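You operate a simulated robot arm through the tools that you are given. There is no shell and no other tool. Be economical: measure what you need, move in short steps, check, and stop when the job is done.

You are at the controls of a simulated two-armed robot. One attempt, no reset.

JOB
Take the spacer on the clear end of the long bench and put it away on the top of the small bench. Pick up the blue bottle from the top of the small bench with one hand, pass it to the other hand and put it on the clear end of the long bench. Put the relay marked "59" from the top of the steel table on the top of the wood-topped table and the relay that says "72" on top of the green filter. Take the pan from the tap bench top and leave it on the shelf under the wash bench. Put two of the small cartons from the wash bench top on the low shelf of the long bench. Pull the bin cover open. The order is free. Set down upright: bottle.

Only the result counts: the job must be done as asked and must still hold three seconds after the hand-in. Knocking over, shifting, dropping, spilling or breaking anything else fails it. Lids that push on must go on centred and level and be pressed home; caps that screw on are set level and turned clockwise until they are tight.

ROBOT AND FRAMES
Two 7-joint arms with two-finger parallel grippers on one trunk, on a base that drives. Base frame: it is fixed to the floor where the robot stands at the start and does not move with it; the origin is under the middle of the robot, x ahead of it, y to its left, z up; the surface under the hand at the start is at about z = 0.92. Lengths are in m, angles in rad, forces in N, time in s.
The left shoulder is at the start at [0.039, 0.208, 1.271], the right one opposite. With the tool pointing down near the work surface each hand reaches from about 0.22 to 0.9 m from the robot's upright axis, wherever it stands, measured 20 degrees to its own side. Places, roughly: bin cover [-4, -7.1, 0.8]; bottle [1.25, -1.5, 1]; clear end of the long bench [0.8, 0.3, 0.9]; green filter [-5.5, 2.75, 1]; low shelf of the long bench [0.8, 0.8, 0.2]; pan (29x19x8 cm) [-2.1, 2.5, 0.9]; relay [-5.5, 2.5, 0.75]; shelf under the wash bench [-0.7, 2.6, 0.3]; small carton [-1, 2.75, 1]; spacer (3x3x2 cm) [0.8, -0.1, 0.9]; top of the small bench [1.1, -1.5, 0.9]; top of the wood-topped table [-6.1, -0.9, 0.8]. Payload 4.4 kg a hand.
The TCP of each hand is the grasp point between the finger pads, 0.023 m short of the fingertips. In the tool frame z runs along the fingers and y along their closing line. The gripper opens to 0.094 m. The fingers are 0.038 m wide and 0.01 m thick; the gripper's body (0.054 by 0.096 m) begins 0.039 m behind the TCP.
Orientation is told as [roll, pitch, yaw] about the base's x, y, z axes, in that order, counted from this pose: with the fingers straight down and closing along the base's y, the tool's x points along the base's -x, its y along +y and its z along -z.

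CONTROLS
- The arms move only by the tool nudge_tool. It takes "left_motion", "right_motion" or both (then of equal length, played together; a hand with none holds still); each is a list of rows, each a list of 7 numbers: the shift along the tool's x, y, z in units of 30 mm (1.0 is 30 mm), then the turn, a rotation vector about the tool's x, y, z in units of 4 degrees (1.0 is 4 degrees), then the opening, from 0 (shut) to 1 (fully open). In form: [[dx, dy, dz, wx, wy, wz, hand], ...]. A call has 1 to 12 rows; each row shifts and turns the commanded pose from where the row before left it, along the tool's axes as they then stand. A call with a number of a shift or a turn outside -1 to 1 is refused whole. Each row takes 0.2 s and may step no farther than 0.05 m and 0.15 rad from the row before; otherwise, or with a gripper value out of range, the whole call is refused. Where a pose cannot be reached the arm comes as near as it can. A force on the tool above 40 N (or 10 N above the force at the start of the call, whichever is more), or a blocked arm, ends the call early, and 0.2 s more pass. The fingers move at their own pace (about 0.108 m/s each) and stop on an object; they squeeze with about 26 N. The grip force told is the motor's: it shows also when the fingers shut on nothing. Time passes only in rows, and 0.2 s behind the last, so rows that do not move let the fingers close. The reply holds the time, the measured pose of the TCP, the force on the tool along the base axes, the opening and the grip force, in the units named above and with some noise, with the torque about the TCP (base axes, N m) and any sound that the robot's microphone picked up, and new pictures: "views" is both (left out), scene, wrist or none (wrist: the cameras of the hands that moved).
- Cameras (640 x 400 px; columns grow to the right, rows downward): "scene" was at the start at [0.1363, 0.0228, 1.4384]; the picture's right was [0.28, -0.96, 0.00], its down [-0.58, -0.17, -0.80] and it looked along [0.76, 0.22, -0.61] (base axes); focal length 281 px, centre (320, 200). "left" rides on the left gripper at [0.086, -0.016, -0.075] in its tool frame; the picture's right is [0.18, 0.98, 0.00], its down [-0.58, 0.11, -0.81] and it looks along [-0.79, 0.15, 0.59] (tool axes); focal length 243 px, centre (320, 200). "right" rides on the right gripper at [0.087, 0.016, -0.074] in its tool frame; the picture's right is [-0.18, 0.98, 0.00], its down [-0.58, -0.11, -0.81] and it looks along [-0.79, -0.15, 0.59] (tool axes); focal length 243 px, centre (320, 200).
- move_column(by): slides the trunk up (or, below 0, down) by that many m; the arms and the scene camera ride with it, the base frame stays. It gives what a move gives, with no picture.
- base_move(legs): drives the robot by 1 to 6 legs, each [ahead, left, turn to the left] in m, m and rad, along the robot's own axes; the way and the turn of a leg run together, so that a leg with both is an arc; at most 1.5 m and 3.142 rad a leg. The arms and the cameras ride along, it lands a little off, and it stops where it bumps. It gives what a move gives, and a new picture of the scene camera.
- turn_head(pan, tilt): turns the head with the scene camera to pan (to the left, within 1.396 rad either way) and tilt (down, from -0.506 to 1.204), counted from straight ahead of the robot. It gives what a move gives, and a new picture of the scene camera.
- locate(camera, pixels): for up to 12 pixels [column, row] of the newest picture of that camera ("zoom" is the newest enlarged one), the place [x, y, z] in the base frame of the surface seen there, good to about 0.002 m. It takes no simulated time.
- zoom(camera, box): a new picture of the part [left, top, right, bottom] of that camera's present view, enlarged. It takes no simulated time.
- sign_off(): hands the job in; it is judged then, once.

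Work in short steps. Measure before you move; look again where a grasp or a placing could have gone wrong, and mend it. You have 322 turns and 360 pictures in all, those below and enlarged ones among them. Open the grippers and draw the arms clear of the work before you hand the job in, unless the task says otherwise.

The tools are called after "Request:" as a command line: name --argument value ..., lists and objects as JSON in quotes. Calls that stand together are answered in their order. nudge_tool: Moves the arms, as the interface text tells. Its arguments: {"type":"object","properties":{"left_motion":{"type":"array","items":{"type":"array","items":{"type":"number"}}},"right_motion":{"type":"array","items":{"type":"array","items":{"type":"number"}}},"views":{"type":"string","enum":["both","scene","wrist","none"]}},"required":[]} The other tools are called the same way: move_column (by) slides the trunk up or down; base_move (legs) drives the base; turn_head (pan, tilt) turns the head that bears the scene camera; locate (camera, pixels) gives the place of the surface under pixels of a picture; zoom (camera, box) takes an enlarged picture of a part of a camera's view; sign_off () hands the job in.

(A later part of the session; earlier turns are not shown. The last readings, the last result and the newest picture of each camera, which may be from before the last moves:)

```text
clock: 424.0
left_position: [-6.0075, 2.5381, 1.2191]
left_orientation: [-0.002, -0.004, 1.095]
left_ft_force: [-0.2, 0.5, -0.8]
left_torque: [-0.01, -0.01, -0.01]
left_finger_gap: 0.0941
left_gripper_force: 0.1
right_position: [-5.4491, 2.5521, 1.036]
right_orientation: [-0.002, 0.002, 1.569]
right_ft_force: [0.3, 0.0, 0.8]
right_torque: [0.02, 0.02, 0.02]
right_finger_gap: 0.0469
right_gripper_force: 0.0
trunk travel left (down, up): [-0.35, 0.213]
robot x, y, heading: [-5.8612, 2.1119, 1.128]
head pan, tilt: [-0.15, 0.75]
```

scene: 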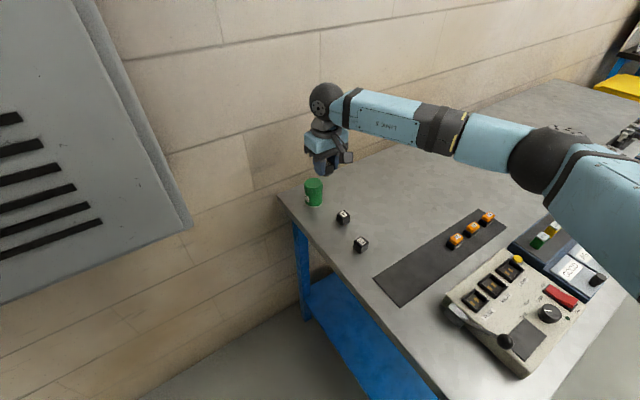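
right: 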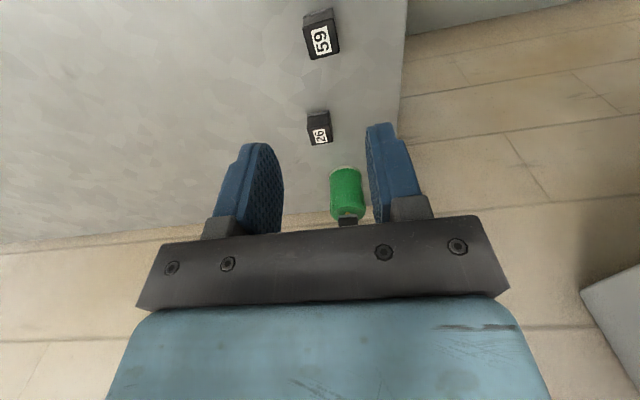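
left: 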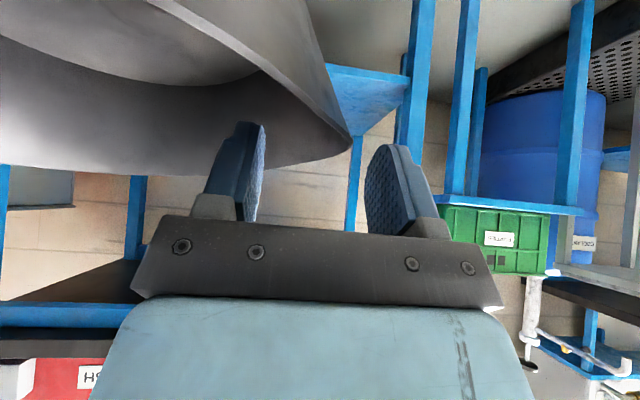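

Request:
locate --camera "right" --pixels '[[307, 32], [337, 43], [320, 40], [313, 55], [330, 25]]'

```text
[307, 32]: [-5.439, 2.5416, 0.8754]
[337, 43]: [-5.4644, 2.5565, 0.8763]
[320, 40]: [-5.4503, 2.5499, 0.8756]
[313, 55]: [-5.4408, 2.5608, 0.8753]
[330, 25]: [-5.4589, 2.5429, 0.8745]
```

Aligned; descend, grip 59, and lift.

Request:
nudge_tool --right_motion '[[0, 0.06, 1, 0, 0, 0, 0.5], [0, 0, 1, 0, 0, 0, 0.5], [0, 0, 1, 0, 0, 0, 0.5], [0, 0, 1, 0, 0, 0, 0.5], [0, 0, 1, 0, 0, 0, 0.5], [0, 0, 0.5, 0, 0, 0, 0.5], [0, 0, 0, 0, 0, 0, 0], [0, 0, 0, 0, 0, 0, 0], [0, 0, 0, 0, 0, 0, 0], [0, 0, -0.6, 0, 0, 0, 0], [0, 0, -1, 0, 0, 0, 0], [0, 0, -1, 0, 0, 0, 0]]' --views "wrist"

```text
clock: 426.6
left_position: [-6.0072, 2.5365, 1.2198]
left_orientation: [0.002, -0.006, 1.098]
left_ft_force: [0.6, -0.1, -0.1]
left_torque: [0.0, -0.01, -0.01]
left_finger_gap: 0.0939
left_gripper_force: 0.1
right_position: [-5.451, 2.5502, 0.9503]
right_orientation: [-0.003, 0.002, 1.57]
right_ft_force: [-0.4, -0.2, 0.0]
right_torque: [0.01, -0.03, -0.03]
right_finger_gap: 0.0273
right_gripper_force: 25.8
trunk travel left (down, up): [-0.35, 0.213]
robot x, y, heading: [-5.859, 2.1082, 1.128]
head pan, tilt: [-0.15, 0.75]
```

right: 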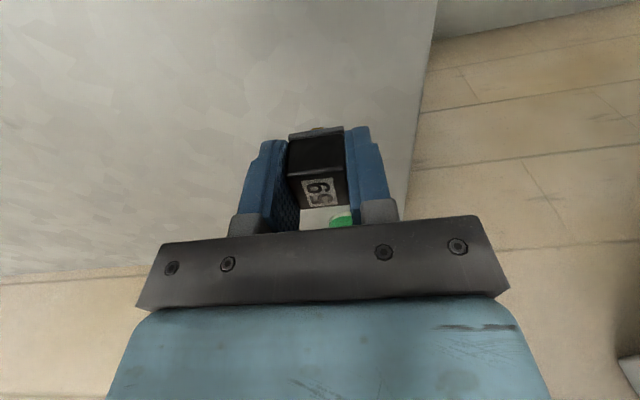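

Gripped. Raise and retract to a travel pose.

Request:
nudge_tool --right_motion '[[0, 0, -1, 0, 0, 0, 0], [0, 0, -1, 0, 0, 0, 0], [0, 0, -1, 0, 0, 0, 0], [0, 0, -1, 0, 0, 0, 0], [0, 0, -1, 0, 0, 0, 0], [0, 0, -1, 0, 0, 0, 0], [0.8, 0.8, -0.3, 0, 0, 0, 0], [0.8, 0.8, -0.3, 0, 0, 0, 0], [0.8, 0.8, -0.3, 0, 0, 0, 0], [0.8, 0.8, 0, 0, 0, 1, 0], [0.8, 0.8, 0, 0, 0, 1, 0], [0.8, 0.8, 0, 0, 0, 1, 0]]' --views "none"

Request:
base_move --legs '[[-0.7, 0, 0], [0, 0, 1.57]]'

Request:
turn_head --pan 0.7 --tilt 0.4

```text
clock: 429.2
left_position: [-6.0085, 2.538, 1.2189]
left_orientation: [-0.003, -0.005, 1.097]
left_ft_force: [0.1, -0.1, -0.1]
left_torque: [0.0, 0.0, 0.02]
left_finger_gap: 0.0938
left_gripper_force: 0.1
right_position: [-5.601, 2.4132, 1.1578]
right_orientation: [-0.006, 0.001, 1.361]
right_ft_force: [-0.8, 0.6, -0.3]
right_torque: [-0.01, 0.01, -0.01]
right_finger_gap: 0.0271
right_gripper_force: 26.0
trunk travel left (down, up): [-0.35, 0.213]
robot x, y, heading: [-5.8581, 2.1112, 1.128]
head pan, tilt: [-0.15, 0.75]
```

```text
clock: 436.8
left_position: [-6.5846, 1.335, 1.218]
left_orientation: [0.0, -0.005, 2.657]
left_ft_force: [0.0, -0.8, -0.5]
left_torque: [0.01, 0.0, -0.01]
left_finger_gap: 0.0942
left_gripper_force: 0.1
right_position: [-6.4561, 1.7393, 1.1566]
right_orientation: [-0.002, 0.004, 2.919]
right_ft_force: [-0.3, -0.4, 0.0]
right_torque: [0.02, 0.03, 0.01]
right_finger_gap: 0.0274
right_gripper_force: 26.2
trunk travel left (down, up): [-0.35, 0.213]
robot x, y, heading: [-6.1578, 1.4825, 2.691]
head pan, tilt: [-0.15, 0.75]
```

scene: 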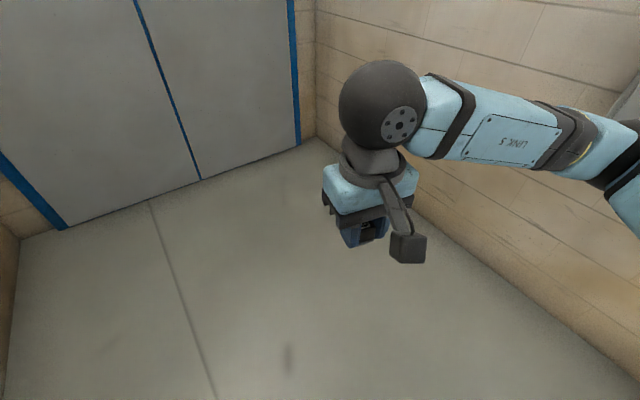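

```text
clock: 438.0
left_position: [-6.5844, 1.3344, 1.22]
left_orientation: [-0.001, -0.006, 2.657]
left_ft_force: [-0.3, -0.4, 0.1]
left_torque: [-0.02, 0.01, 0.0]
left_finger_gap: 0.094
left_gripper_force: 0.1
right_position: [-6.4572, 1.7393, 1.1552]
right_orientation: [-0.003, 0.002, 2.92]
right_ft_force: [-0.2, 0.5, -0.2]
right_torque: [-0.04, 0.0, 0.02]
right_finger_gap: 0.0274
right_gripper_force: 26.2
trunk travel left (down, up): [-0.35, 0.213]
robot x, y, heading: [-6.1564, 1.4784, 2.688]
head pan, tilt: [0.7, 0.4]
```

scene: 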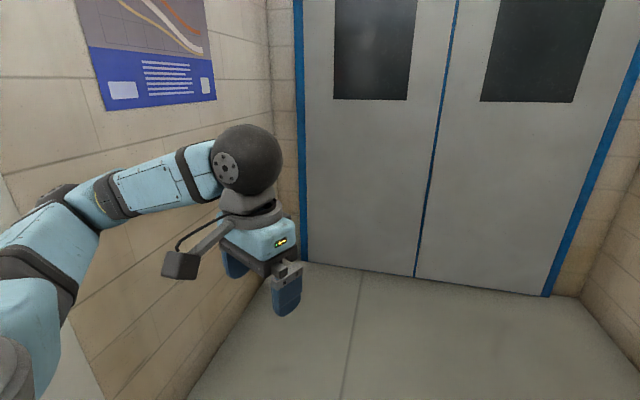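

I'm facing the exit alcove. I measure the alcove's left wall before moving out.

Request:
locate --camera "scene" --pixels '[[150, 330], [50, 150], [10, 205], [100, 250], [240, 300], [60, 380]]'

Request:
turn_head --pan 1.39 --tilt 0.4

```text
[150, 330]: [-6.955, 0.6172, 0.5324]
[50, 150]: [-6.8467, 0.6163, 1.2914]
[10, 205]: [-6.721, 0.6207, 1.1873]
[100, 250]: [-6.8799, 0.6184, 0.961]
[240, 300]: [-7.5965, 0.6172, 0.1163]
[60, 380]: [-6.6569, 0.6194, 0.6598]
```

```text
clock: 439.0
left_position: [-6.5836, 1.3342, 1.2177]
left_orientation: [-0.001, -0.007, 2.658]
left_ft_force: [-0.2, -0.2, -0.6]
left_torque: [0.0, 0.03, -0.03]
left_finger_gap: 0.0938
left_gripper_force: 0.0
right_position: [-6.4567, 1.7394, 1.1566]
right_orientation: [-0.001, 0.003, 2.92]
right_ft_force: [0.5, 0.1, 0.1]
right_torque: [-0.01, 0.01, -0.04]
right_finger_gap: 0.0271
right_gripper_force: 25.8
trunk travel left (down, up): [-0.35, 0.213]
robot x, y, heading: [-6.1551, 1.4806, 2.688]
head pan, tilt: [1.389, 0.4]
```

scene: 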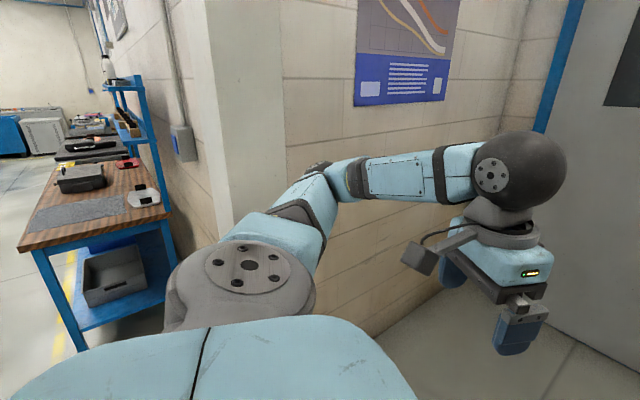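

Request:
locate --camera "scene" --pixels '[[20, 248], [165, 218], [60, 230], [80, 185], [100, 180], [140, 195], [60, 165], [90, 150], [110, 205], [45, 160]]'

Request:
base_move --legs '[[-0.9, -0.44, 0], [0, 0, 0.4535], [0, 1.5, 0]]'

```text
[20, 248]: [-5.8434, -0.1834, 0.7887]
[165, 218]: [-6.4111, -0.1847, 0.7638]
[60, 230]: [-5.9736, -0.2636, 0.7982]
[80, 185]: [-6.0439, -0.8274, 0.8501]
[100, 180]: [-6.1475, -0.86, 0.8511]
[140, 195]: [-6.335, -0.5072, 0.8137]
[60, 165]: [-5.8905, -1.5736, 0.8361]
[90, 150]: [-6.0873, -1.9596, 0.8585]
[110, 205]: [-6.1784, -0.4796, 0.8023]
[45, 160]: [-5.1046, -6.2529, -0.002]
```

```text
clock: 458.4
left_position: [-5.5038, -0.3391, 1.2188]
left_orientation: [0.0, -0.005, 3.09]
left_ft_force: [0.1, 0.9, 0.0]
left_torque: [-0.01, 0.01, 0.0]
left_finger_gap: 0.0939
left_gripper_force: 0.1
right_position: [-5.5575, 0.0823, 1.1562]
right_orientation: [-0.002, 0.003, -2.928]
right_ft_force: [-0.1, -0.6, -0.1]
right_torque: [-0.03, -0.02, 0.0]
right_finger_gap: 0.027
right_gripper_force: 26.1
trunk travel left (down, up): [-0.35, 0.213]
robot x, y, heading: [-5.1765, -0.0296, 3.13]
head pan, tilt: [1.389, 0.4]
```

scene: 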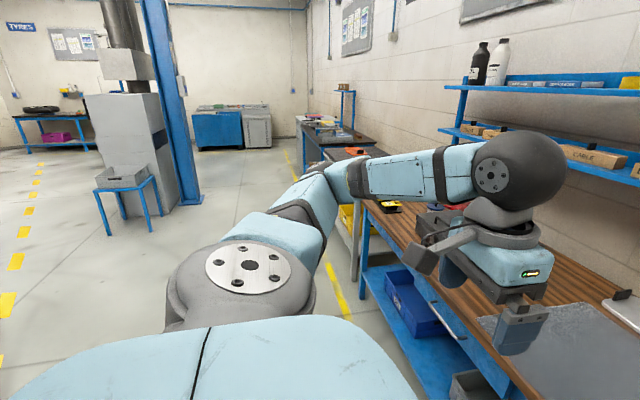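

Slide left another 0.55 m and look at the table.

Request:
base_move --legs '[[0, 0.55, 0]]'

Request:
turn_head --pan 0.0 --tilt 0.55

```text
clock: 463.7
left_position: [-5.5144, -0.8861, 1.2197]
left_orientation: [-0.001, -0.005, 3.088]
left_ft_force: [0.9, -0.8, 0.3]
left_torque: [0.01, 0.01, -0.02]
left_finger_gap: 0.0941
left_gripper_force: 0.0
right_position: [-5.567, -0.4637, 1.1562]
right_orientation: [-0.002, 0.003, -2.929]
right_ft_force: [0.1, 0.2, -0.1]
right_torque: [-0.01, -0.01, 0.01]
right_finger_gap: 0.0269
right_gripper_force: 25.8
trunk travel left (down, up): [-0.35, 0.213]
robot x, y, heading: [-5.1893, -0.5722, 3.122]
head pan, tilt: [1.389, 0.4]
```

scene: 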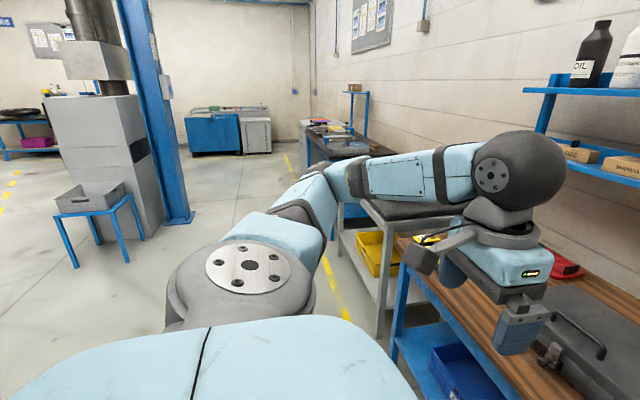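

```text
clock: 465.3
left_position: [-5.5138, -0.8859, 1.2193]
left_orientation: [0.001, -0.005, 3.088]
left_ft_force: [-0.3, -0.1, 1.1]
left_torque: [0.01, -0.01, 0.0]
left_finger_gap: 0.0938
left_gripper_force: 0.1
right_position: [-5.5691, -0.4637, 1.1548]
right_orientation: [-0.002, 0.001, -2.93]
right_ft_force: [-0.1, -0.2, -0.7]
right_torque: [-0.01, 0.02, 0.01]
right_finger_gap: 0.0272
right_gripper_force: 25.9
trunk travel left (down, up): [-0.35, 0.213]
robot x, y, heading: [-5.187, -0.5736, 3.125]
head pan, tilt: [0.0, 0.55]
```

scene: 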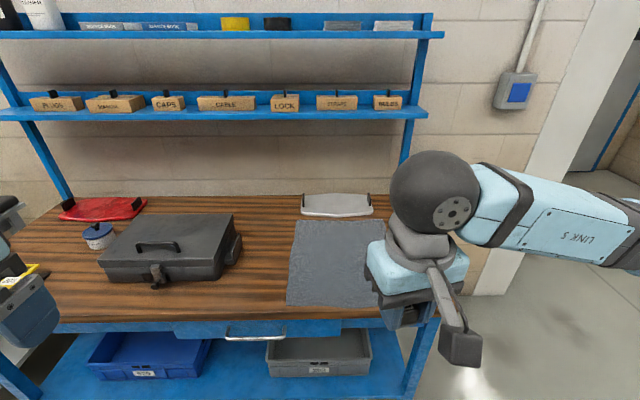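

Free wood is between the case and grey mat (~(262,280)). I locate it.

Request:
locate --camera "scene" --pixels '[[262, 280], [262, 300], [245, 295], [285, 300], [220, 278], [262, 316], [240, 240], [292, 240], [262, 250], [200, 300]]'

```text
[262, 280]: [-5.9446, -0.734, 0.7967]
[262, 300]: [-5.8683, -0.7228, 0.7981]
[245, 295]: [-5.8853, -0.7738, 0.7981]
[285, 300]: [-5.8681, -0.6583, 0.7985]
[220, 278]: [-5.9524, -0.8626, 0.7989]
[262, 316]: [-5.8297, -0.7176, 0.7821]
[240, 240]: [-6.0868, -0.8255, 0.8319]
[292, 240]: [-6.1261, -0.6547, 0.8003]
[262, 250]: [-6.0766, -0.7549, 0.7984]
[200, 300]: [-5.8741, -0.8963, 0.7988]
```

Target (-5.95,-0.735). Reposition: left 0.33 m, ahead 0.12 m.

Request:
base_move --legs '[[0.12, 0.33, 0.015]]'

```text
clock: 468.7
left_position: [-5.6368, -1.2164, 1.2193]
left_orientation: [0.0, -0.004, 3.099]
left_ft_force: [-0.3, 0.3, 0.1]
left_torque: [-0.06, 0.01, 0.0]
left_finger_gap: 0.0937
left_gripper_force: 0.0
right_position: [-5.6948, -0.7946, 1.1552]
right_orientation: [-0.001, 0.002, -2.921]
right_ft_force: [0.1, 0.3, 0.0]
right_torque: [-0.03, 0.01, 0.0]
right_finger_gap: 0.0271
right_gripper_force: 25.9
trunk travel left (down, up): [-0.35, 0.213]
robot x, y, heading: [-5.3104, -0.9039, 3.135]
head pan, tilt: [0.0, 0.55]
```

scene: 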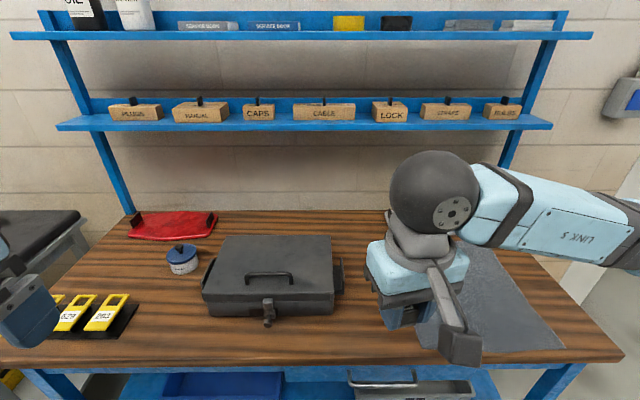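

Move over the target, then lower.

Request:
nudge_tool --right_motion '[[-0.98, -0.478, 0.2, 0, 0, 0, 0], [-0.98, -0.478, 0.2, 0, 0, 0, 0], [-0.98, -0.478, 0.2, 0, 0, 0, 0], [-0.98, -0.478, 0.2, 0, 0, 0, 0], [-0.98, -0.478, 0.2, 0, 0, 0, 0], [-0.98, -0.478, 0.2, 0, 0, 0, 0], [-0.98, -0.478, 0.2, 0, 0, 0, 0], [-0.98, -0.478, 0.2, 0, 0, 0, 0], [0, 0, 1, 0, 0, 0, 0], [0, 0, 1, 0, 0, 0, 0], [0, 0, 1, 0, 0, 0, 0]]' --views "both"

```text
clock: 471.1
left_position: [-5.6366, -1.2152, 1.2195]
left_orientation: [0.001, -0.004, 3.101]
left_ft_force: [0.1, 0.5, 0.5]
left_torque: [-0.04, 0.01, 0.0]
left_finger_gap: 0.094
left_gripper_force: 0.2
right_position: [-5.9487, -0.7338, 1.0168]
right_orientation: [0.0, 0.003, -2.921]
right_ft_force: [-0.1, 0.4, -0.7]
right_torque: [0.0, -0.02, -0.03]
right_finger_gap: 0.0272
right_gripper_force: 26.3
trunk travel left (down, up): [-0.35, 0.213]
robot x, y, heading: [-5.3104, -0.903, 3.131]
head pan, tilt: [0.0, 0.55]
```

scene: 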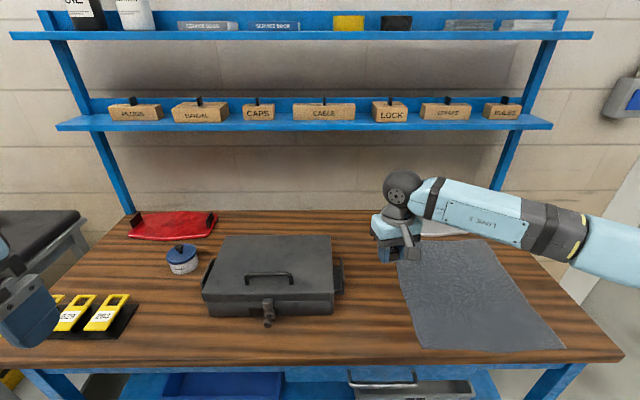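
right: 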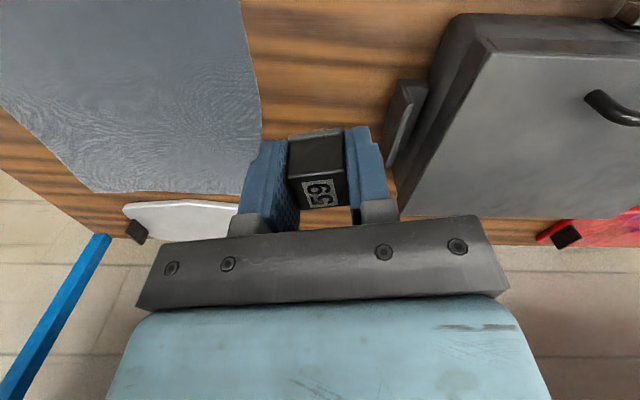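

Request:
locate --camera "right" --pixels '[[395, 150], [388, 110], [262, 130], [245, 30], [320, 60], [400, 60]]'

```text
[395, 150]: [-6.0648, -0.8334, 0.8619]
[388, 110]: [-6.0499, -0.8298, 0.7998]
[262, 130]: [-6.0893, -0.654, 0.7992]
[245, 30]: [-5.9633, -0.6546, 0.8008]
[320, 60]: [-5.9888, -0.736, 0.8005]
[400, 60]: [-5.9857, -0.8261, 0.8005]
```

Clear gap. Lower to just above, then contact.

Request:
nudge_tool --right_motion '[[0, 0, 1, 0, 0, 0, 0], [0, 0, 1, 0, 0, 0, 0], [0, 0, 1, 0, 0, 0, 0], [0, 0, 1, 0, 0, 0, 0], [0, 0, 1, 0, 0, 0, 0], [0, 0, 0.9, 0, 0, 0, 0], [0, 0, 0.1, 0, 0, 0, 0], [0, 0, 0, 0, 0, 0, 0]]' --views "wrist"

```text
clock: 472.9
left_position: [-5.6357, -1.2173, 1.2192]
left_orientation: [-0.001, -0.005, 3.099]
left_ft_force: [-1.0, 0.7, -1.1]
left_torque: [0.0, 0.0, 0.01]
left_finger_gap: 0.094
left_gripper_force: 0.0
right_position: [-5.9476, -0.7356, 0.8378]
right_orientation: [-0.001, 0.001, -2.919]
right_ft_force: [0.4, 0.1, -0.4]
right_torque: [-0.01, 0.0, -0.02]
right_finger_gap: 0.0272
right_gripper_force: 25.6
trunk travel left (down, up): [-0.35, 0.213]
robot x, y, heading: [-5.3148, -0.8988, 3.134]
head pan, tilt: [0.0, 0.55]
```

right: 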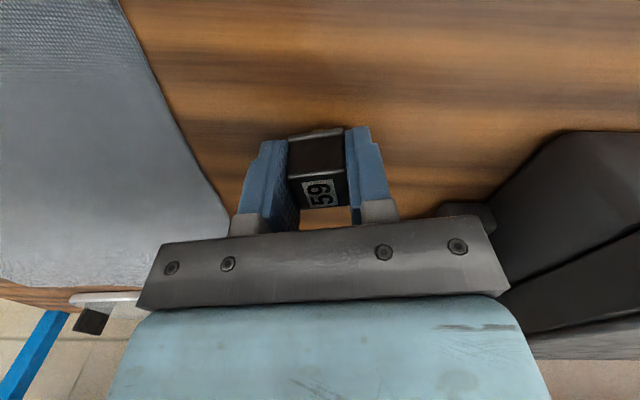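

Request:
nudge_tool --right_motion '[[0, 0, 0.1, 0, 0, 0, 0], [0, 0, 0.06, 0, 0, 0, 0], [0, 0, 0.04, 0, 0, 0, 0], [0, 0, 0, 0, 0, 0, 0]]' --views "none"

```text
clock: 473.9
left_position: [-5.635, -1.2168, 1.2181]
left_orientation: [-0.002, -0.004, 3.101]
left_ft_force: [0.2, 0.7, -0.5]
left_torque: [-0.02, -0.04, 0.0]
left_finger_gap: 0.0939
left_gripper_force: 0.1
right_position: [-5.9484, -0.7348, 0.8316]
right_orientation: [-0.002, 0.002, -2.919]
right_ft_force: [-0.9, -0.8, 0.5]
right_torque: [0.0, -0.03, 0.0]
right_finger_gap: 0.0276
right_gripper_force: 25.8
trunk travel left (down, up): [-0.35, 0.213]
robot x, y, heading: [-5.3132, -0.9015, 3.131]
head pan, tilt: [0.0, 0.55]
```

Request:
nudge_tool --right_motion '[[0, 0, 0.06, 0, 0, 0, 0], [0, 0, 0, 0, 0, 0, 0]]' --views "none"

```text
clock: 474.5
left_position: [-5.6356, -1.2163, 1.2197]
left_orientation: [0.001, -0.006, 3.1]
left_ft_force: [0.2, -0.4, 0.4]
left_torque: [0.0, -0.01, 0.01]
left_finger_gap: 0.094
left_gripper_force: 0.0
right_position: [-5.9483, -0.7349, 0.8313]
right_orientation: [-0.003, 0.0, -2.92]
right_ft_force: [-1.3, 0.0, 4.4]
right_torque: [0.01, 0.04, 0.02]
right_finger_gap: 0.0272
right_gripper_force: 26.8
trunk travel left (down, up): [-0.35, 0.213]
robot x, y, heading: [-5.3102, -0.904, 3.13]
head pan, tilt: [0.0, 0.55]
```

Contact. Release and rise.

Request:
nudge_tool --right_motion '[[0, 0, 0, 0, 0, 0, 0.4], [0, 0, 0, 0, 0, 0, 0.5], [0, 0, 0, 0, 0, 0, 0.5], [0, 0, -0.4, 0, 0, 0, 0.5], [0, 0, -1, 0, 0, 0, 0.5], [0, 0, -1, 0, 0, 0, 0.5], [0, 0, -1, 0, 0, 0, 0.5], [0, 0, -1, 0, 0, 0, 0.5], [0, 0, -1, 0, 0, 0, 0.5], [0.8, 0, -1, 0, 0, 0, 0.5], [0.8, 0, -1, 0, 0, 0, 0.5], [0.8, 0, -1, 0, 0, 0, 0.5]]' --views "scene"

Request:
zoom --camera "scene" --box '[320, 230, 440, 320]'

```text
clock: 477.1
left_position: [-5.6344, -1.2154, 1.2187]
left_orientation: [0.0, -0.005, 3.099]
left_ft_force: [0.8, -0.7, -0.3]
left_torque: [-0.01, 0.02, -0.05]
left_finger_gap: 0.094
left_gripper_force: 0.1
right_position: [-5.8774, -0.7179, 1.0825]
right_orientation: [-0.002, 0.0, -2.92]
right_ft_force: [0.4, -0.5, -0.8]
right_torque: [-0.01, -0.01, 0.0]
right_finger_gap: 0.0469
right_gripper_force: 0.0
trunk travel left (down, up): [-0.35, 0.213]
robot x, y, heading: [-5.3098, -0.9026, 3.133]
head pan, tilt: [0.0, 0.55]
```

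scene: 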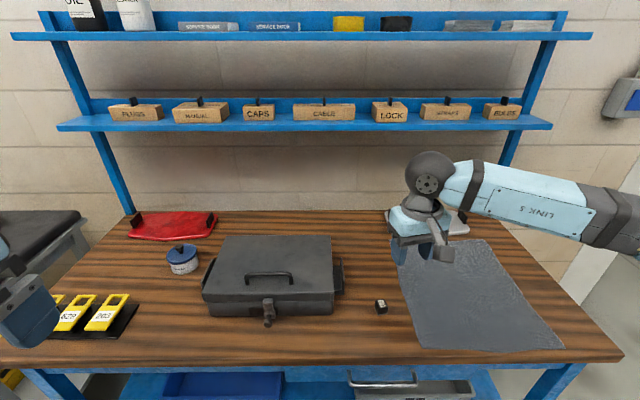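

```text
4.44 times, centred on (380, 275) of scene
```

zoom: 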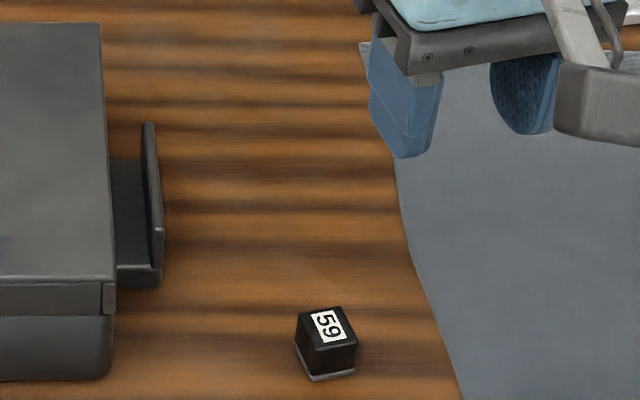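

Relay 59 is on the wood top. Now the bin: tuck hands, back off, and turn to face −y.

Request:
nudge_tool --right_motion '[[0.9, 0, -0.6, 0, 0, 0, 1], [0.9, 0, -0.6, 0, 0, 0, 1], [0.9, 0, -0.6, 0, 0, 0, 1], [0.9, 0, -0.6, 0, 0, 0, 1], [0.9, 0, 0, 0, 0, -0.8, 1], [0.9, 0, 0, 0, 0, -0.8, 1], [0, 0, 0, 0, 0, -0.8, 1], [0, 0, 0, 0, 0, -0.7, 1]]' --views "none"

Request:
base_move --legs '[[-0.55, 0, 0], [0, 0, 1.57]]'

Request:
turn_head --pan 0.0 --tilt 0.25

```text
clock: 478.9
left_position: [-5.6359, -1.2157, 1.2207]
left_orientation: [0.0, -0.005, 3.099]
left_ft_force: [-0.4, 0.1, -0.7]
left_torque: [-0.02, -0.01, 0.0]
left_finger_gap: 0.0941
left_gripper_force: 0.0
right_position: [-5.7207, -0.6815, 1.1544]
right_orientation: [-0.003, 0.001, -2.704]
right_ft_force: [-0.2, 0.1, 0.3]
right_torque: [0.0, 0.0, -0.02]
right_finger_gap: 0.0937
right_gripper_force: 0.0
trunk travel left (down, up): [-0.35, 0.213]
robot x, y, heading: [-5.313, -0.8996, 3.135]
head pan, tilt: [0.0, 0.55]
```

```text
clock: 485.9
left_position: [-4.4506, -1.2362, 1.2185]
left_orientation: [0.0, -0.003, -1.633]
left_ft_force: [-0.6, 0.1, 0.0]
left_torque: [-0.03, -0.01, 0.0]
left_finger_gap: 0.094
left_gripper_force: 0.1
right_position: [-4.9873, -1.3108, 1.1539]
right_orientation: [-0.001, 0.0, -1.15]
right_ft_force: [-0.2, -0.6, 0.5]
right_torque: [0.0, 0.02, 0.02]
right_finger_gap: 0.0941
right_gripper_force: 0.0
trunk travel left (down, up): [-0.35, 0.213]
robot x, y, heading: [-4.7607, -0.9067, -1.6]
head pan, tilt: [0.0, 0.55]
```

scene: 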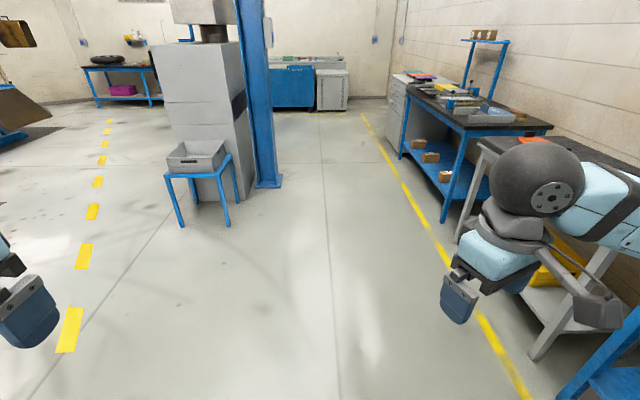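

```text
clock: 486.7
left_position: [-4.4506, -1.2363, 1.2188]
left_orientation: [0.0, -0.005, -1.63]
left_ft_force: [0.3, 1.0, 0.1]
left_torque: [0.04, -0.03, -0.01]
left_finger_gap: 0.0939
left_gripper_force: 0.0
right_position: [-4.9863, -1.312, 1.1546]
right_orientation: [-0.002, 0.001, -1.15]
right_ft_force: [-0.2, 0.4, -0.3]
right_torque: [0.0, -0.01, 0.01]
right_finger_gap: 0.0943
right_gripper_force: 0.1
trunk travel left (down, up): [-0.35, 0.213]
robot x, y, heading: [-4.7622, -0.9098, -1.599]
head pan, tilt: [0.0, 0.25]
```

scene: 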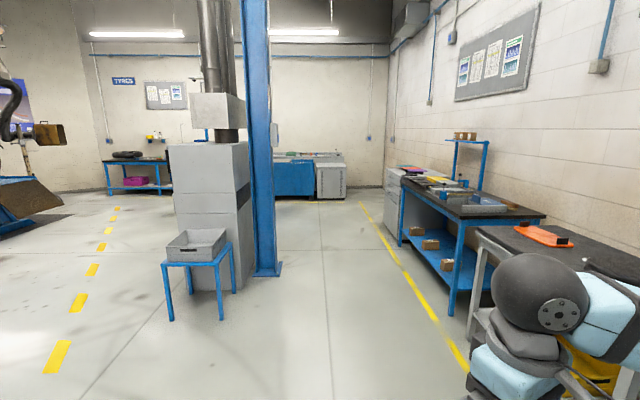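

Request:
locate --camera "scene" --pixels '[[280, 272], [240, 285], [222, 320], [452, 315], [400, 245], [330, 198], [295, 165], [330, 155], [295, 195], [345, 160]]'

Request:
zoom --camera "scene" --box '[260, 130, 370, 210]'

```text
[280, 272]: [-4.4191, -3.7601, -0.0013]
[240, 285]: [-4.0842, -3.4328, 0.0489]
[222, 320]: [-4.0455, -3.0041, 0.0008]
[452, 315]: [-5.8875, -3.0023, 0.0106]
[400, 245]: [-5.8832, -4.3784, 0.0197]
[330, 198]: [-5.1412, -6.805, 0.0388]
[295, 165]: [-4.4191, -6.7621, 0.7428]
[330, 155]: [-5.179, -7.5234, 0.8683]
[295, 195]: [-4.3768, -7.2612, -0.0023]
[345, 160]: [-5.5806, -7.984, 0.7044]
```

```text
5.00 times, centred on (315, 170) of scene
```

zoom: 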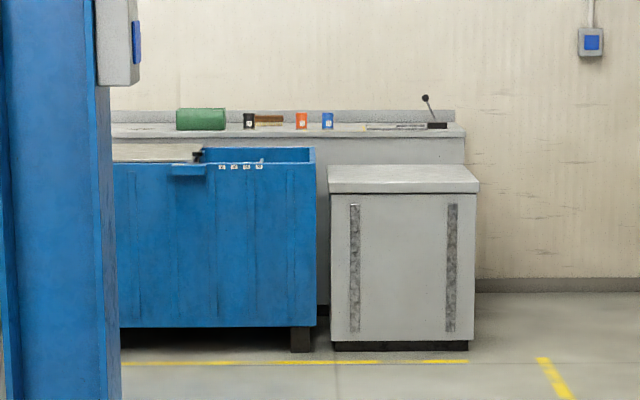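

The blue bin with the cover is at x≈-4.4…-3.6, y≈-6.8. I drive down the aisle (x≈-5.1) between column and tables.

Request:
base_move --legs '[[0, -0.36, 0.03], [1.5, 0, 0], [1.5, 0, 0], [1.0, 0, 0]]'

Request:
turn_head --pan 0.5 --tilt 0.3

```text
clock: 509.2
left_position: [-4.7965, -5.2137, 1.2182]
left_orientation: [-0.001, -0.005, -1.596]
left_ft_force: [-1.2, -0.2, -0.2]
left_torque: [0.03, -0.04, 0.0]
left_finger_gap: 0.0939
left_gripper_force: 0.0
right_position: [-5.3295, -5.3064, 1.1538]
right_orientation: [-0.002, 0.003, -1.116]
right_ft_force: [-0.4, 0.2, 0.5]
right_torque: [-0.02, 0.0, -0.01]
right_finger_gap: 0.0941
right_gripper_force: 0.0
trunk travel left (down, up): [-0.35, 0.213]
robot x, y, heading: [-5.1186, -4.894, -1.561]
head pan, tilt: [0.0, 0.25]
```

scene: 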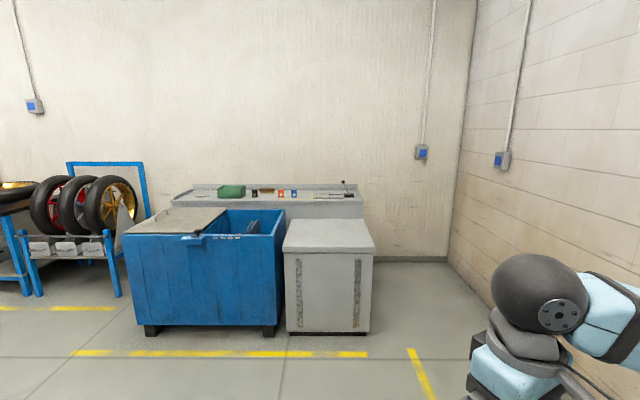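

```text
clock: 510.2
left_position: [-4.7964, -5.2127, 1.2185]
left_orientation: [0.001, -0.004, -1.597]
left_ft_force: [-0.8, 0.2, 0.4]
left_torque: [-0.02, 0.01, 0.0]
left_finger_gap: 0.0941
left_gripper_force: 0.1
right_position: [-5.3281, -5.3071, 1.1547]
right_orientation: [-0.001, 0.003, -1.115]
right_ft_force: [-1.4, 0.2, 0.1]
right_torque: [0.05, 0.01, 0.04]
right_finger_gap: 0.094
right_gripper_force: 0.1
trunk travel left (down, up): [-0.35, 0.213]
robot x, y, heading: [-5.1172, -4.8941, -1.567]
head pan, tilt: [0.499, 0.3]
```

scene: 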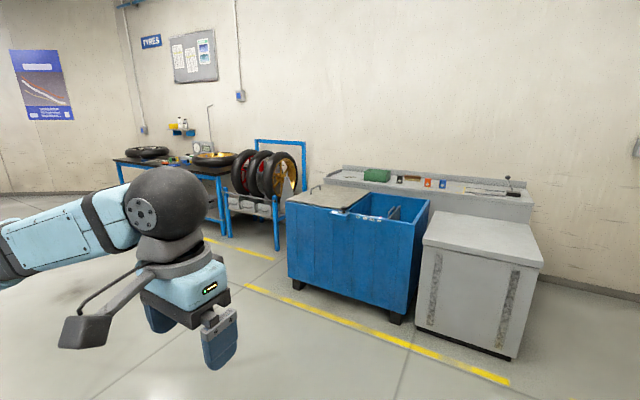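

Request:
zoom --camera "scene" --box '[270, 150, 450, 260]'

Request:
locate --camera "scene" --pixels '[[290, 203], [345, 212], [367, 192], [320, 186], [330, 195], [355, 216], [410, 222], [425, 200], [316, 188], [420, 250], [285, 250]]'

```text
3.56 times, centred on (360, 205) of scene
```

zoom: 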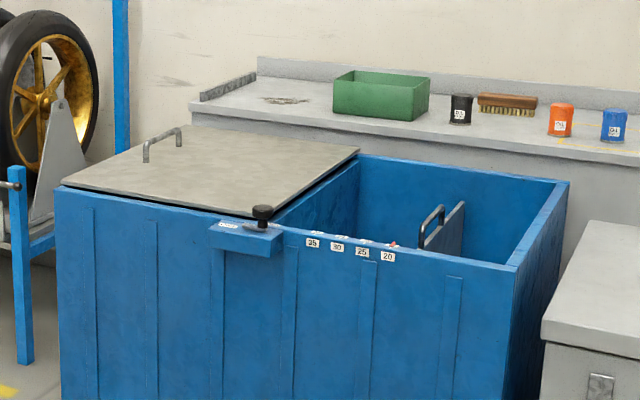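

```text
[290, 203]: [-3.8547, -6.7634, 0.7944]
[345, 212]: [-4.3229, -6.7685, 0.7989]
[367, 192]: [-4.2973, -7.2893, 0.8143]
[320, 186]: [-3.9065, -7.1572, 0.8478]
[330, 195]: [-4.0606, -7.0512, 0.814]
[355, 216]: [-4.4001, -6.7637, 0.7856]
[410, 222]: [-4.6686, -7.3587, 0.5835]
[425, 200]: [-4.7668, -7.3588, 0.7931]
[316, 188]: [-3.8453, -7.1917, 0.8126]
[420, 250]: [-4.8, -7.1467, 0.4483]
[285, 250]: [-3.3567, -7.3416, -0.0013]
```

The cover has a handle near its left end, and there is a knob/bracket at the front. I approach for a closer look.

Request:
base_move --legs '[[0.75, 0.75, 0]]'

Request:
turn_head --pan 0.1 --tilt 0.6

Request:
zoom --camera "scene" --box '[160, 100, 400, 280]'

```text
clock: 517.2
left_position: [-4.0383, -5.9528, 1.2203]
left_orientation: [0.0, -0.005, -1.594]
left_ft_force: [0.2, 0.0, 0.7]
left_torque: [-0.03, 0.0, -0.03]
left_finger_gap: 0.0937
left_gripper_force: 0.0
right_position: [-4.5694, -6.0498, 1.1531]
right_orientation: [-0.002, 0.003, -1.112]
right_ft_force: [-0.3, 1.0, -0.2]
right_torque: [-0.02, -0.03, 0.02]
right_finger_gap: 0.0941
right_gripper_force: 0.1
trunk travel left (down, up): [-0.35, 0.213]
robot x, y, heading: [-4.3588, -5.6365, -1.552]
head pan, tilt: [0.499, 0.3]
```

scene: 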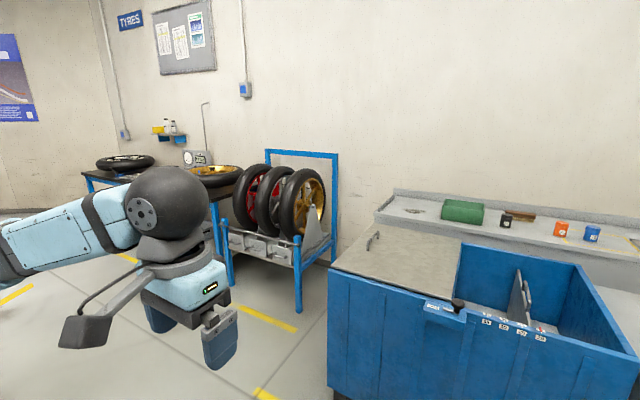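

```text
clock: 518.0
left_position: [-4.0383, -5.9529, 1.2192]
left_orientation: [-0.001, -0.005, -1.591]
left_ft_force: [-0.8, -0.5, 0.5]
left_torque: [-0.03, 0.02, -0.02]
left_finger_gap: 0.0941
left_gripper_force: 0.1
right_position: [-4.5704, -6.0485, 1.1544]
right_orientation: [-0.001, 0.001, -1.11]
right_ft_force: [-0.2, 0.3, 0.1]
right_torque: [-0.01, -0.01, 0.01]
right_finger_gap: 0.0941
right_gripper_force: 0.0
trunk travel left (down, up): [-0.35, 0.213]
robot x, y, heading: [-4.3609, -5.6366, -1.555]
head pan, tilt: [0.099, 0.6]
```

scene: 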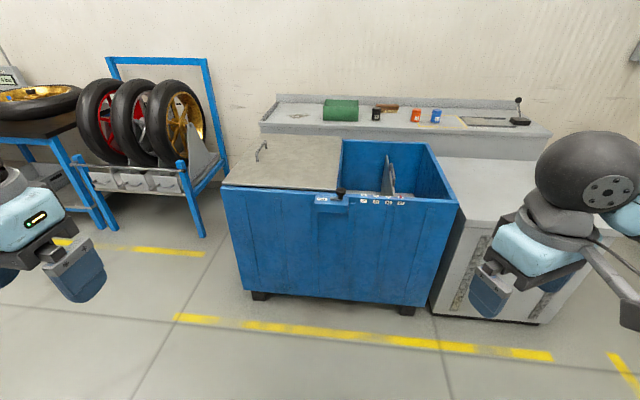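

```text
2.22 times, centred on (280, 190) of scene
```

zoom: 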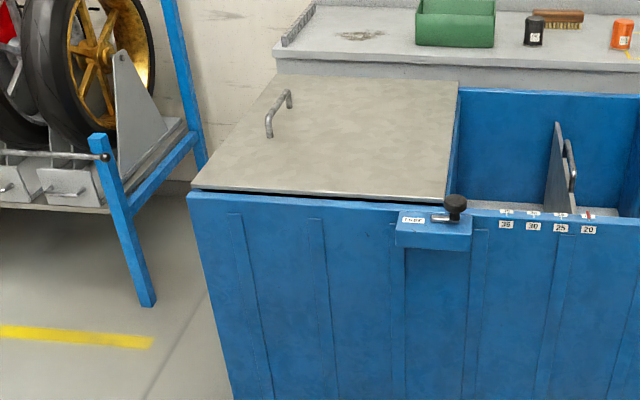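

Request:
zoom --camera "scene" --box '[300, 140, 420, 220]'

Request:
zoom --camera "scene" --box '[215, 130, 345, 215]'

```text
5.00 times, centred on (360, 180) of scene
```

zoom: 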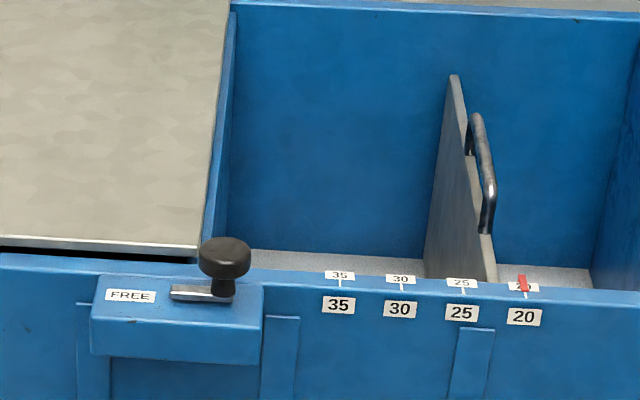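

```text
4.71 times, centred on (280, 172) of scene
```

zoom: 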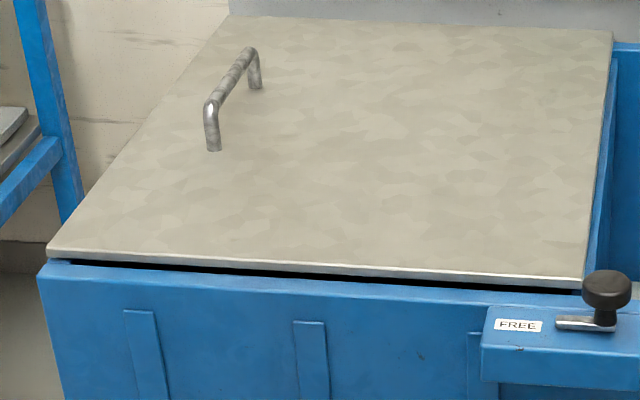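

I need to understand the cover mechanism (slide vs hinge) and the knob marked FREE. I move closer and look down.

Request:
base_move --legs '[[0.55, 0.05, -0.015]]'

Request:
turn_head --pan 0.0 --tilt 0.85

```text
clock: 521.2
left_position: [-3.9926, -6.5091, 1.2197]
left_orientation: [-0.002, -0.006, -1.609]
left_ft_force: [-0.4, 0.4, -0.6]
left_torque: [-0.03, 0.01, -0.02]
left_finger_gap: 0.0942
left_gripper_force: 0.0
right_position: [-4.5254, -6.5965, 1.1546]
right_orientation: [0.0, 0.002, -1.126]
right_ft_force: [0.3, -0.1, 0.1]
right_torque: [-0.05, 0.0, -0.01]
right_finger_gap: 0.094
right_gripper_force: 0.1
trunk travel left (down, up): [-0.35, 0.213]
robot x, y, heading: [-4.3061, -6.1872, -1.575]
head pan, tilt: [0.099, 0.6]
```

scene: 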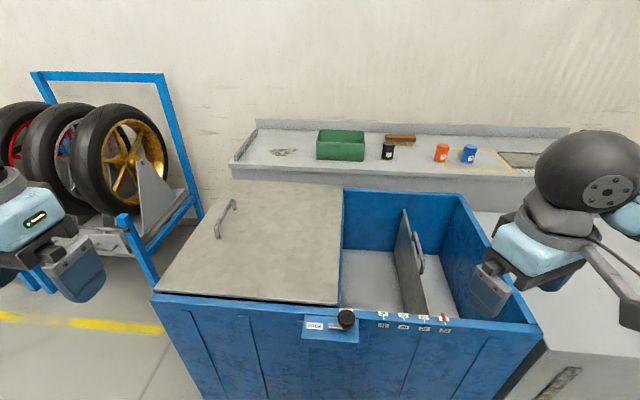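

```text
clock: 522.0
left_position: [-3.9922, -6.5088, 1.2189]
left_orientation: [0.0, -0.006, -1.61]
left_ft_force: [0.0, -1.3, 0.4]
left_torque: [-0.02, 0.04, 0.0]
left_finger_gap: 0.0941
left_gripper_force: 0.1
right_position: [-4.5265, -6.5961, 1.1537]
right_orientation: [-0.002, 0.002, -1.13]
right_ft_force: [0.3, -0.2, 0.4]
right_torque: [-0.01, -0.01, -0.01]
right_finger_gap: 0.094
right_gripper_force: 0.1
trunk travel left (down, up): [-0.35, 0.213]
robot x, y, heading: [-4.3066, -6.1851, -1.575]
head pan, tilt: [0.0, 0.85]
```

scene: 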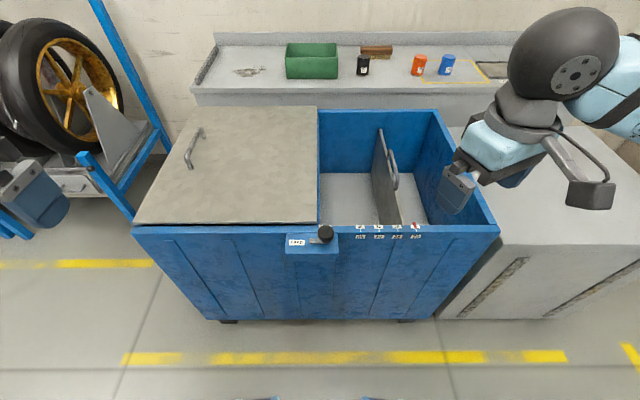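

Request:
zoom --camera "scene" --box '[270, 190, 370, 260]'

Request:
locate --camera "scene" --pixels '[[325, 232], [317, 239], [317, 221], [317, 110], [187, 163], [203, 131], [395, 170], [380, 135], [420, 228], [250, 228], [465, 205], [345, 185]]'

```text
5.71 times, centred on (320, 225) of scene
```

zoom: 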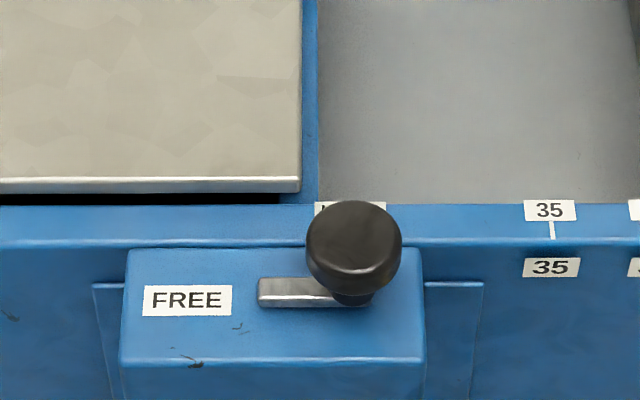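

```text
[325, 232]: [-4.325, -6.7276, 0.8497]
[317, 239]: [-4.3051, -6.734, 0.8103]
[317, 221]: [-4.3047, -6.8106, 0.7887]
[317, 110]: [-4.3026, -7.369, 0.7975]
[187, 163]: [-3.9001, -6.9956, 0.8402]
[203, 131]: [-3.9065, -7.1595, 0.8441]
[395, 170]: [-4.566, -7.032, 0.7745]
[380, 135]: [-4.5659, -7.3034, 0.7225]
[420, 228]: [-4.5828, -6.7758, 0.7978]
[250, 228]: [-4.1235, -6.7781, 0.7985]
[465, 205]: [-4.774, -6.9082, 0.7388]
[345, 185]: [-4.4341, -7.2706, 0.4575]
```

The knob's pointer is at FREE, so the cover should slide; its handle bar (parallel to y) is at (-3.903, -7.0…-7.16, z≈0.84). I position so that the right hand can take the handle and pull it toward −x.

Request:
base_move --legs '[[0, 0.28, 0], [0.19, 0, 0]]'

```text
clock: 526.2
left_position: [-3.7155, -6.7016, 1.2185]
left_orientation: [0.0, -0.005, -1.609]
left_ft_force: [0.0, 0.0, 0.0]
left_torque: [0.06, -0.01, 0.0]
left_finger_gap: 0.0941
left_gripper_force: 0.0
right_position: [-4.2488, -6.7883, 1.154]
right_orientation: [-0.002, 0.003, -1.127]
right_ft_force: [0.4, 0.6, 0.3]
right_torque: [0.02, -0.05, 0.02]
right_finger_gap: 0.0942
right_gripper_force: 0.0
trunk travel left (down, up): [-0.35, 0.213]
robot x, y, heading: [-4.0336, -6.3813, -1.574]
head pan, tilt: [0.0, 0.85]
```

scene: 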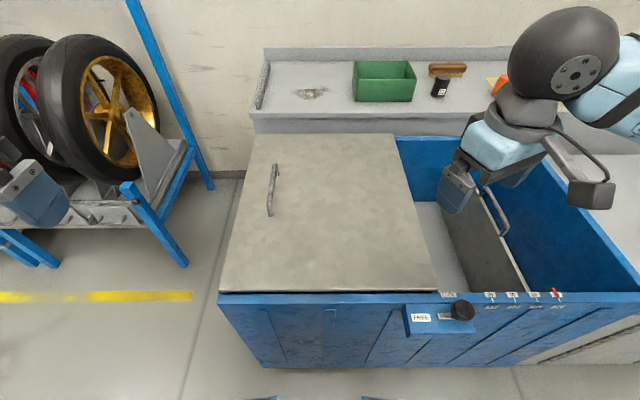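

Request:
nudge_tool --right_motion '[[0, 0, 0.4, 0, 0, 0.91, 0.6], [0, 0, 0.4, 0, 0, 0.91, 0.6], [0, 0, 0.4, 0, 0, 0.91, 0.6], [0, 0, 0.4, 0, 0, 0.91, 0.6], [0, 0, 0.4, 0, 0, 0.91, 0.6], [0, 0, 0.4, 0, 0, 0.91, 0.6], [0, 0, 0.4, 0, 0, 0.91, 0.6], [-0.81, 0.96, 0, 0, 0, 0, 0.6], [-0.81, 0.96, 0, 0, 0, 0, 0.6], [-0.81, 0.96, 0, 0, 0, 0, 0.6], [-0.81, 0.96, 0, 0, 0, 0, 0.6], [-0.81, 0.96, 0, 0, 0, 0, 0.6]]' --views "none"

Request:
nudge_tool --right_motion '[[-0.81, 0.96, 0, 0, 0, 0, 0.6], [-0.81, 0.96, 0, 0, 0, 0, 0.6], [-0.81, 0.96, 0, 0, 0, 0, 0.6], [-0.81, 0.96, 0, 0, 0, 0, 0.6], [-0.81, 0.96, 0, 0, 0, 0, 0.6], [-0.81, 0.96, 0, 0, 0, 0, 0.6], [-0.81, 0.96, 0, 0, 0, 0, 0.6], [0, 0, 0, 0, 0, 0, 0.6]]' --views "both"

```text
clock: 528.8
left_position: [-3.713, -6.7016, 1.2192]
left_orientation: [-0.001, -0.005, -1.61]
left_ft_force: [0.2, 0.0, -0.9]
left_torque: [0.0, -0.02, 0.01]
left_finger_gap: 0.0938
left_gripper_force: 0.2
right_position: [-4.1046, -6.9102, 1.0675]
right_orientation: [-0.003, 0.002, -1.574]
right_ft_force: [-0.5, -0.3, -0.6]
right_torque: [0.01, 0.02, 0.06]
right_finger_gap: 0.0562
right_gripper_force: 0.1
trunk travel left (down, up): [-0.35, 0.213]
robot x, y, heading: [-4.0315, -6.3772, -1.576]
head pan, tilt: [0.0, 0.85]
```

```text
clock: 530.6
left_position: [-3.7156, -6.7016, 1.2189]
left_orientation: [0.001, -0.005, -1.609]
left_ft_force: [-0.1, 0.5, 0.7]
left_torque: [0.03, -0.03, 0.01]
left_finger_gap: 0.0942
left_gripper_force: 0.1
right_position: [-3.9058, -7.081, 1.0692]
right_orientation: [-0.003, -0.001, -1.572]
right_ft_force: [0.0, 0.3, -0.3]
right_torque: [0.0, -0.05, -0.01]
right_finger_gap: 0.0564
right_gripper_force: 0.1
trunk travel left (down, up): [-0.35, 0.213]
robot x, y, heading: [-4.0306, -6.3787, -1.576]
head pan, tilt: [0.0, 0.85]
```

scene: 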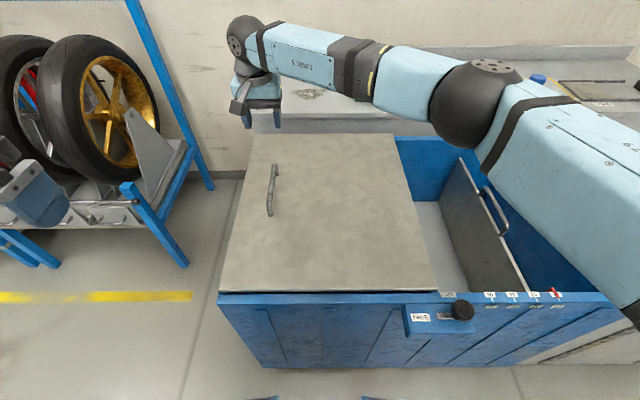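
right: 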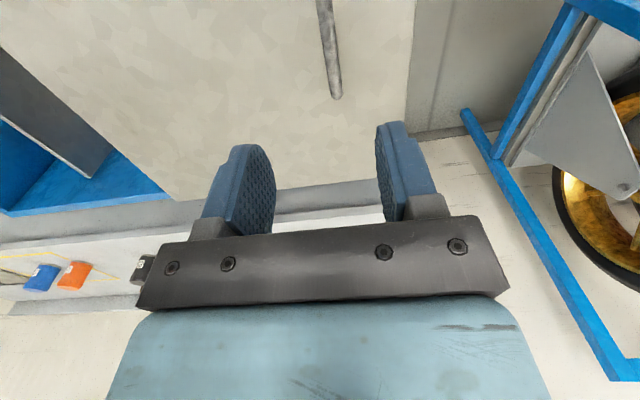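

Request:
locate --camera "right" --pixels '[[334, 88], [328, 40], [323, 10], [320, 88], [350, 60]]'

```text
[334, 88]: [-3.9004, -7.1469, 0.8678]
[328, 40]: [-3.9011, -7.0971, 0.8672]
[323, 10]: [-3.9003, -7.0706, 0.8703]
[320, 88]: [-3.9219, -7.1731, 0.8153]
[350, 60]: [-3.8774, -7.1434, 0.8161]
```

Handle bar at x=-3.9005, top z 0.868. Align, descend to 0.857 and grip.

Request:
nudge_tool --right_motion '[[0, 0.17, 1, 0, 0, 0, 0.6], [0, 0, 1, 0, 0, 0, 0.6], [0, 0, 1, 0, 0, 0, 0.6], [0, 0, 1, 0, 0, 0, 0.6], [0, 0, 1, 0, 0, 0, 0.6], [0, 0, 1, 0, 0, 0, 0.6], [0, 0, 1, 0, 0, 0, 0.6], [0, 0, 0, 0, 0, 0, 0], [0, 0, 0, 0, 0, 0, 0], [0, 0, 0, 0, 0, 0, 0]]' --views "wrist"

```text
clock: 532.8
left_position: [-3.7154, -6.7008, 1.2183]
left_orientation: [0.0, -0.006, -1.611]
left_ft_force: [0.5, 0.2, -0.2]
left_torque: [-0.03, 0.02, -0.01]
left_finger_gap: 0.0939
left_gripper_force: 0.1
right_position: [-3.9, -7.0802, 0.8582]
right_orientation: [-0.003, 0.001, -1.571]
right_ft_force: [-6.9, -0.1, -3.6]
right_torque: [-1.03, 0.06, 0.4]
right_finger_gap: 0.0154
right_gripper_force: 45.1
trunk travel left (down, up): [-0.35, 0.213]
robot x, y, heading: [-4.0278, -6.3775, -1.574]
head pan, tilt: [0.0, 0.85]
```

right: 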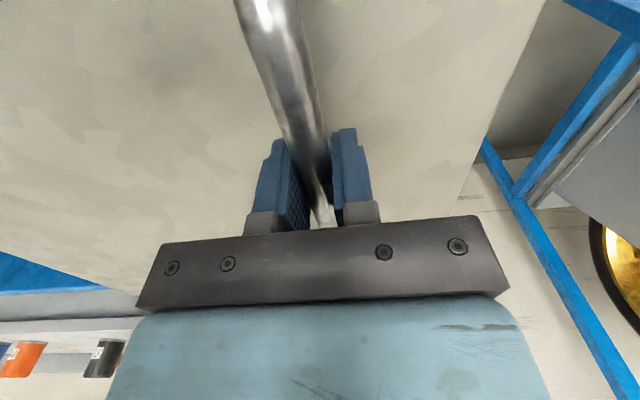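

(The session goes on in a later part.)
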